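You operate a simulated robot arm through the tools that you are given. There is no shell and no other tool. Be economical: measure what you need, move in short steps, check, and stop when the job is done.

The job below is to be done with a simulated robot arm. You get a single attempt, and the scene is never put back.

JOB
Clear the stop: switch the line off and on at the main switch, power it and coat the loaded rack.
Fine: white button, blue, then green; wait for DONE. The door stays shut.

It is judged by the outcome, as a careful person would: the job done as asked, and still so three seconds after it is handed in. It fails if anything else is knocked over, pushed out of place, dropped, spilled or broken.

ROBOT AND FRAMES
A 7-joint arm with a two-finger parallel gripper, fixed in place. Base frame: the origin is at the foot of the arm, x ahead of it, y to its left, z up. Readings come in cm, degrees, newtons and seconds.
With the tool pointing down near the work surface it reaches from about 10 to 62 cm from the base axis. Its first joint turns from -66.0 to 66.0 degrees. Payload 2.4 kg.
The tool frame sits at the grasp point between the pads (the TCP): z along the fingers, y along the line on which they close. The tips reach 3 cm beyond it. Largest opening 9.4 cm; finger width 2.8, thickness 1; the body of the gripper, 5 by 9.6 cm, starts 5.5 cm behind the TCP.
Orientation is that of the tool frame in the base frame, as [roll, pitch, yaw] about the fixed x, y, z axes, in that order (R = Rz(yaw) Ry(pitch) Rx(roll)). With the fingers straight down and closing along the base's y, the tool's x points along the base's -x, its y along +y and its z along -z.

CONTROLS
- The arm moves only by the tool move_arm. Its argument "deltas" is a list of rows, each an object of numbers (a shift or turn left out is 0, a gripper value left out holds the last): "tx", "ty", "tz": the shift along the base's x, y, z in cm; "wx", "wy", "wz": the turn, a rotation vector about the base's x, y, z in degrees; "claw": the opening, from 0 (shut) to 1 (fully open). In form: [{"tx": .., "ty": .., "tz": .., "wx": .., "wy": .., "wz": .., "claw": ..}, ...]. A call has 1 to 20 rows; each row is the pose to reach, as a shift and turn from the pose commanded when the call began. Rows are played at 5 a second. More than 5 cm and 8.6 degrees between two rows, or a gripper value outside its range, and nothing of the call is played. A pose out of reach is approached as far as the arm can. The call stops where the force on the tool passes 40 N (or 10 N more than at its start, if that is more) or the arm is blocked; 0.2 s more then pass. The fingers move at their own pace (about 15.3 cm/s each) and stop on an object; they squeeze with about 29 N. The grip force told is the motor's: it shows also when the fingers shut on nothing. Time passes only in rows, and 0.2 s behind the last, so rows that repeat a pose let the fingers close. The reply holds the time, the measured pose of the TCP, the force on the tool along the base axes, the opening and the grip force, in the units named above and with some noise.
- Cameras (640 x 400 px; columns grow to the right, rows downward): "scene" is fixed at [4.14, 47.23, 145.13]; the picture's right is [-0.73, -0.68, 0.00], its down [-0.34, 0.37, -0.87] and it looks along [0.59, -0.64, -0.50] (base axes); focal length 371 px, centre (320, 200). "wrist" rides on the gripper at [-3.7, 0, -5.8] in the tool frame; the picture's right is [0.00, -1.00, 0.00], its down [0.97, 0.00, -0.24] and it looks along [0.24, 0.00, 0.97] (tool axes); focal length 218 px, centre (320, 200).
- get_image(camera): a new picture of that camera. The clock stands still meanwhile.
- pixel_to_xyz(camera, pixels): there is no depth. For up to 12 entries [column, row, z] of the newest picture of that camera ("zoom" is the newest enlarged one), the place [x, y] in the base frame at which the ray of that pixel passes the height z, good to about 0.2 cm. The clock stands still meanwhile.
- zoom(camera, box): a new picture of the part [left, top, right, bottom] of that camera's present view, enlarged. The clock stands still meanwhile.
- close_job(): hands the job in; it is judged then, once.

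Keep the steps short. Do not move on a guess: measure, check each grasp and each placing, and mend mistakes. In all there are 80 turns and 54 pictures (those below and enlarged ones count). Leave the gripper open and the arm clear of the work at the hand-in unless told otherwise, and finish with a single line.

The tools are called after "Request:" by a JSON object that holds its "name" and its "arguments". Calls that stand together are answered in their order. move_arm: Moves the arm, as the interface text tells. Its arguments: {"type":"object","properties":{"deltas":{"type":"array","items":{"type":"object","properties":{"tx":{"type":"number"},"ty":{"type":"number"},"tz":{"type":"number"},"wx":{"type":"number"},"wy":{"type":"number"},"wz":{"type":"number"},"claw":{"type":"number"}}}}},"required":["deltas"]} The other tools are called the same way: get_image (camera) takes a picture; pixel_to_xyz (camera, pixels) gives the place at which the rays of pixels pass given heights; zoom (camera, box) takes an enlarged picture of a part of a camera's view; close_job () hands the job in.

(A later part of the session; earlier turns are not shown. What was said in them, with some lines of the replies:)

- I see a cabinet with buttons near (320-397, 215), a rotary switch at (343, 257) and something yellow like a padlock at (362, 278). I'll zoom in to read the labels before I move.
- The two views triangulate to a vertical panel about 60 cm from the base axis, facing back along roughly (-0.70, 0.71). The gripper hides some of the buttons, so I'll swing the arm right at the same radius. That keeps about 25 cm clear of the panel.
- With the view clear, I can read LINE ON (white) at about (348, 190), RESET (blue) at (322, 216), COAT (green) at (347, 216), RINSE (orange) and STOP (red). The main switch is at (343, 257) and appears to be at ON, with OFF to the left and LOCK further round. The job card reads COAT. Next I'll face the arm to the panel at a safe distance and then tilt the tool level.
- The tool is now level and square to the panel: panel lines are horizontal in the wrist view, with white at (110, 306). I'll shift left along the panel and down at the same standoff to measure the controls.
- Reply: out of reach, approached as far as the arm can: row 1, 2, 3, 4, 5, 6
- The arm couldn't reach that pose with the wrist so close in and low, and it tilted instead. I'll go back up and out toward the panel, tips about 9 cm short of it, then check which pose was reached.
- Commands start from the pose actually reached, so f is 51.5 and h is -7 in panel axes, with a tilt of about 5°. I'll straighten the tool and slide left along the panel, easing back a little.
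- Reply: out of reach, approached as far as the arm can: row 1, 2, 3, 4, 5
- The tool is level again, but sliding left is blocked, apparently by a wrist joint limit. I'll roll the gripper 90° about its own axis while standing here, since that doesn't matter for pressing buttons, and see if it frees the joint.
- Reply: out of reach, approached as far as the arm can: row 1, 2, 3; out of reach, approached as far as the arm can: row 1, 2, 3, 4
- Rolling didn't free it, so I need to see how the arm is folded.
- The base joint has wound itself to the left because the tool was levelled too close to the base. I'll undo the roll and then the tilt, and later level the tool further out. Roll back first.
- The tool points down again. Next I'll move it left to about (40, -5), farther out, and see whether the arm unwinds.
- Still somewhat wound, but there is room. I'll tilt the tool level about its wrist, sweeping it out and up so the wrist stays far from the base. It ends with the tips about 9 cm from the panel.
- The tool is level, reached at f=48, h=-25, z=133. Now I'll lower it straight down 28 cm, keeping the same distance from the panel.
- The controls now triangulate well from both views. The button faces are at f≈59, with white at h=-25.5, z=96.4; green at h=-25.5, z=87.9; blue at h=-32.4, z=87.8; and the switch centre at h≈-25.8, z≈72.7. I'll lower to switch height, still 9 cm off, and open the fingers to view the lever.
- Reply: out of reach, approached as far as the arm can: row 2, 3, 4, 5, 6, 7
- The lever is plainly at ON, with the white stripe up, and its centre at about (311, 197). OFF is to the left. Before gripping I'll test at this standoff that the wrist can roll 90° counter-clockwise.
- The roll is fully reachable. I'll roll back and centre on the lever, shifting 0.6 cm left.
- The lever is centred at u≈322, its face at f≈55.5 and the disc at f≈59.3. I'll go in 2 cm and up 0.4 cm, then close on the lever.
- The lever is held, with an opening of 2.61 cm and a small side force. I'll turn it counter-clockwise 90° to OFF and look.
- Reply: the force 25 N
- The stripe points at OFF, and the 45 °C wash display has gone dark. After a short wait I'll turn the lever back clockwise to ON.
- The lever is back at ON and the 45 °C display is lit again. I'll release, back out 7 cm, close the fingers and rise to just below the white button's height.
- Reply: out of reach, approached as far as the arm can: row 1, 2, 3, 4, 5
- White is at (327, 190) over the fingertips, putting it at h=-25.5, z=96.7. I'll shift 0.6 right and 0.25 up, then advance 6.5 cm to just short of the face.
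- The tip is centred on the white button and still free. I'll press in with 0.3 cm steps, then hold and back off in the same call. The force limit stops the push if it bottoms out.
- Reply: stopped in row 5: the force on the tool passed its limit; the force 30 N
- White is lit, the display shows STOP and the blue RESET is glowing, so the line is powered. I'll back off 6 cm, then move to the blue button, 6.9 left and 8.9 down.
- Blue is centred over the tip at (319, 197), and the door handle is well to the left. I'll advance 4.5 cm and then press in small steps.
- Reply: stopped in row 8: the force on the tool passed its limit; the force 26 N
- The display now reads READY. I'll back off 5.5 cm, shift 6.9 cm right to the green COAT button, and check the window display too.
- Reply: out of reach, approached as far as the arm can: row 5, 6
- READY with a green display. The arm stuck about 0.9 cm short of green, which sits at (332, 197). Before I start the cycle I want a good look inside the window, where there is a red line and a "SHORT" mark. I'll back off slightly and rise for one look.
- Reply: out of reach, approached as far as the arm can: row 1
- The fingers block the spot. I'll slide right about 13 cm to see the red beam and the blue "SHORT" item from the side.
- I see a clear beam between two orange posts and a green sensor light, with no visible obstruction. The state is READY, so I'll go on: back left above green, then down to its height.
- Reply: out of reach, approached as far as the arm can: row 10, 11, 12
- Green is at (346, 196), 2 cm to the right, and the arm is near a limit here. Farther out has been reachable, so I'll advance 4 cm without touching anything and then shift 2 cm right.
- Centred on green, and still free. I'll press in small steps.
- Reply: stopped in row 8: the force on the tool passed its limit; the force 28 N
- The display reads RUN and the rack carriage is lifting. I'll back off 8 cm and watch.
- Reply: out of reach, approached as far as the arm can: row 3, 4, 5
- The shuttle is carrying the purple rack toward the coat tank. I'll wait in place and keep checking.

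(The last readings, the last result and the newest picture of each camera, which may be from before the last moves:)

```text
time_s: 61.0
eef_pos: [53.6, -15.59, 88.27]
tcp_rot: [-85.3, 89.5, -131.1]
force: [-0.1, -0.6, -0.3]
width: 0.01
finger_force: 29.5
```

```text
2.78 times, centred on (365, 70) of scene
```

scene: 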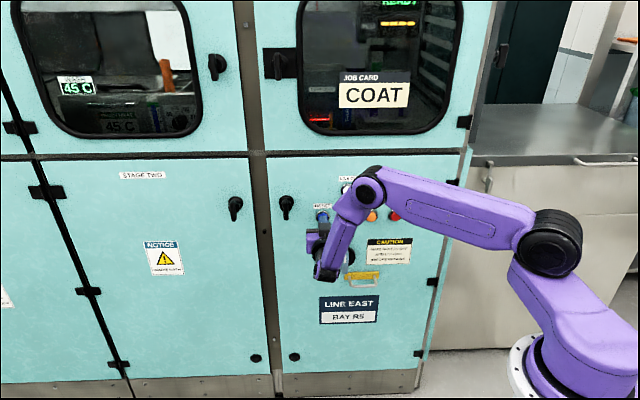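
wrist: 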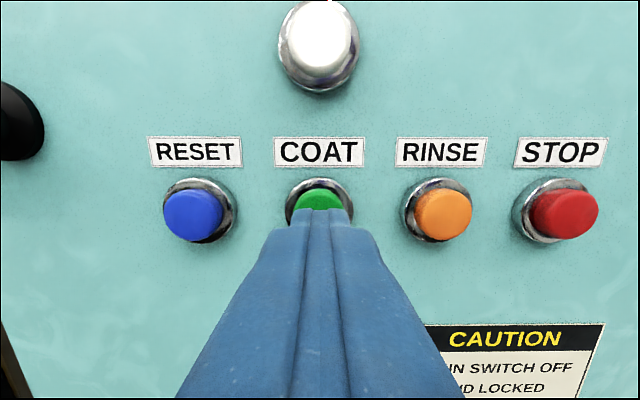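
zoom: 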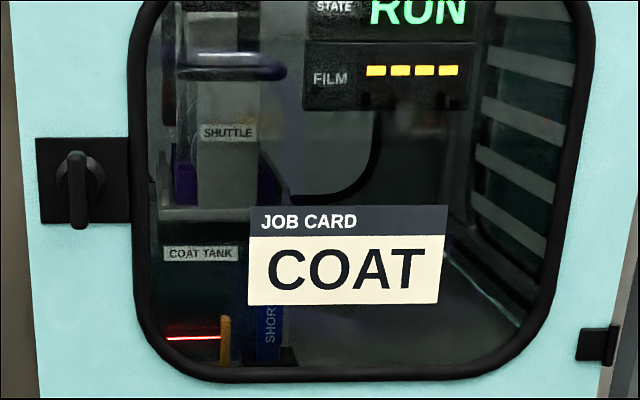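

The shuttle is lowering the rack into the tank and the state is still RUN. I'll keep waiting.

Request:
{"name": "move_arm", "arguments": {"deltas": [{"tz": 0}, {"tz": 0}, {"tz": 0}, {"tz": 0}, {"tz": 0}, {"tz": 0}, {"tz": 0}, {"tz": 0}, {"tz": 0}, {"tz": 0}, {"tz": 0}, {"tz": 0}, {"tz": 0}, {"tz": 0}, {"tz": 0}]}}

Request:
{"name": "zoom", "arguments": {"camera": "scene", "box": [250, 0, 480, 140]}}

```text
time_s: 64.2
eef_pos: [53.63, -15.52, 88.29]
tcp_rot: [-85.2, 89.5, -131.0]
force: [0.0, -0.2, 0.3]
width: 0.01
finger_force: 29.3
```

```text
2.78 times, centred on (365, 70) of scene
```

zoom: 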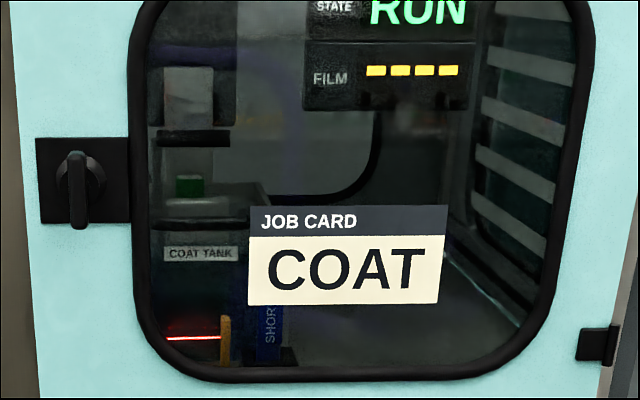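

The rack is dipped in the tank. I'll use the wait to move the arm back and up, clear of the panel.

Request:
{"name": "move_arm", "arguments": {"deltas": [{"tz": 3}, {"tz": 6}, {"tz": 9}, {"tz": 12}, {"tz": 15}, {"tz": 18}, {"tz": 21}, {"tx": -1, "ty": 1, "tz": 24}, {"tx": -2, "ty": 2, "tz": 24}, {"tx": -3, "ty": 3, "tz": 24}, {"tx": -4, "ty": 4, "tz": 24, "claw": 1}, {"tx": -5, "ty": 5, "tz": 24}, {"tx": -5, "ty": 5, "tz": 24}, {"tx": -5, "ty": 5, "tz": 24}, {"tx": -5, "ty": 5, "tz": 24}, {"tx": -5, "ty": 5, "tz": 24}]}}

Request:
{"name": "get_image", "arguments": {"camera": "scene"}}

```text
time_s: 67.5
eef_pos: [48.56, -10.51, 112.16]
tcp_rot: [-79.3, 89.7, -124.9]
force: [-0.2, 0.8, 0.1]
width: 9.38
finger_force: 0.1
```

```text
11 pictures are left
```

scene: 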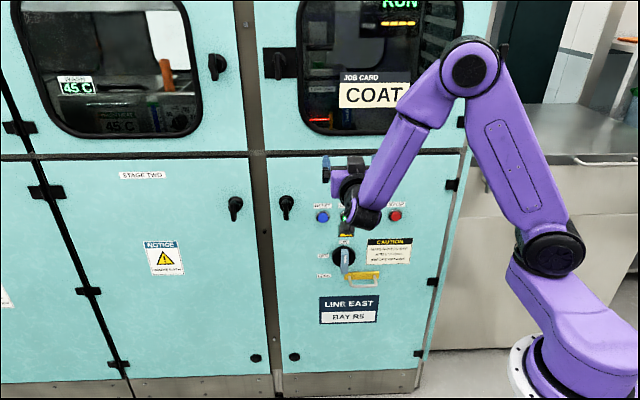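

Still RUN. The arm is clear, about 18 cm off the panel, with the gripper open. I'll wait 4 s.

Request:
{"name": "move_arm", "arguments": {"deltas": [{"tz": 0}, {"tz": 0}, {"tz": 0}, {"tz": 0}, {"tz": 0}, {"tz": 0}, {"tz": 0}, {"tz": 0}, {"tz": 0}, {"tz": 0}, {"tz": 0}, {"tz": 0}, {"tz": 0}, {"tz": 0}, {"tz": 0}, {"tz": 0}, {"tz": 0}, {"tz": 0}, {"tz": 0}, {"tz": 0}]}}

Request:
{"name": "zoom", "arguments": {"camera": "scene", "box": [250, 0, 480, 140]}}

```text
time_s: 71.8
eef_pos: [48.55, -10.58, 112.25]
tcp_rot: [-79.4, 89.7, -125.1]
force: [0.5, 0.0, 0.4]
width: 9.41
finger_force: 0.1
```

```text
2.78 times, centred on (365, 70) of scene
```

zoom: 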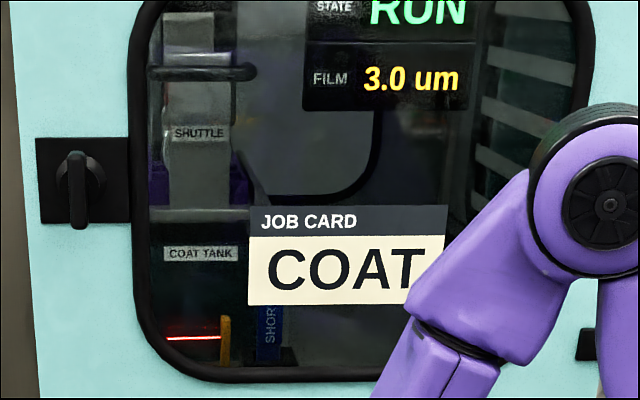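

The film now reads 3.0 um and the shuttle is lifting the rack out. I'll wait for DONE.

Request:
{"name": "move_arm", "arguments": {"deltas": [{"tz": 0}, {"tz": 0}, {"tz": 0}, {"tz": 0}, {"tz": 0}, {"tz": 0}, {"tz": 0}, {"tz": 0}, {"tz": 0}, {"tz": 0}, {"tz": 0}, {"tz": 0}, {"tz": 0}, {"tz": 0}, {"tz": 0}, {"tz": 0}, {"tz": 0}, {"tz": 0}, {"tz": 0}, {"tz": 0}]}}

Request:
{"name": "zoom", "arguments": {"camera": "scene", "box": [250, 0, 480, 140]}}

```text
time_s: 76.0
eef_pos: [48.51, -10.59, 112.28]
tcp_rot: [-79.4, 89.8, -125.2]
force: [0.3, 1.2, 1.2]
width: 9.4
finger_force: 0.2
```

```text
2.78 times, centred on (365, 70) of scene
```

zoom: 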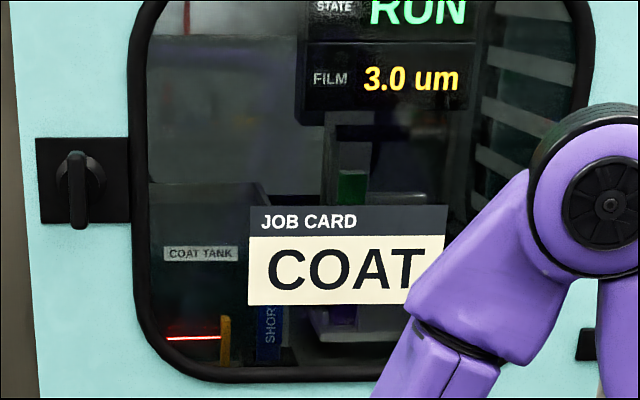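

The rack is back at its start place, but the state still reads RUN. I'll wait a little more.

Request:
{"name": "move_arm", "arguments": {"deltas": [{"tz": 0}, {"tz": 0}, {"tz": 0}, {"tz": 0}, {"tz": 0}, {"tz": 0}, {"tz": 0}, {"tz": 0}, {"tz": 0}, {"tz": 0}, {"tz": 0}, {"tz": 0}, {"tz": 0}, {"tz": 0}, {"tz": 0}]}}

Request:
{"name": "zoom", "arguments": {"camera": "scene", "box": [250, 0, 480, 140]}}

```text
time_s: 79.2
eef_pos: [48.48, -10.48, 112.27]
tcp_rot: [-79.4, 89.8, -125.2]
force: [-0.2, 0.0, -0.3]
width: 9.38
finger_force: 0.1
```

```text
2.78 times, centred on (365, 70) of scene
```

zoom: 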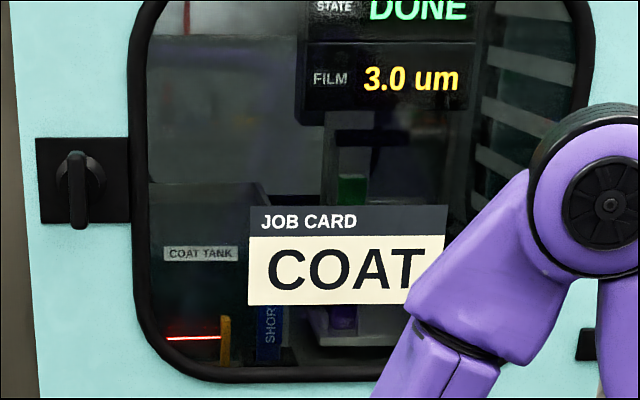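

The state reads DONE with film 3.0 um, the door is shut, the main switch is at ON, the arm is clear and the gripper is open. I'm handing in.

Request:
{"name": "close_job", "arguments": {}}

```text
The job is handed in.
```

Job done: the main switch was turned off and back on, white, blue and green were pressed in order, and the coat cycle ran to DONE (film 3.0 um) with the door shut throughout.
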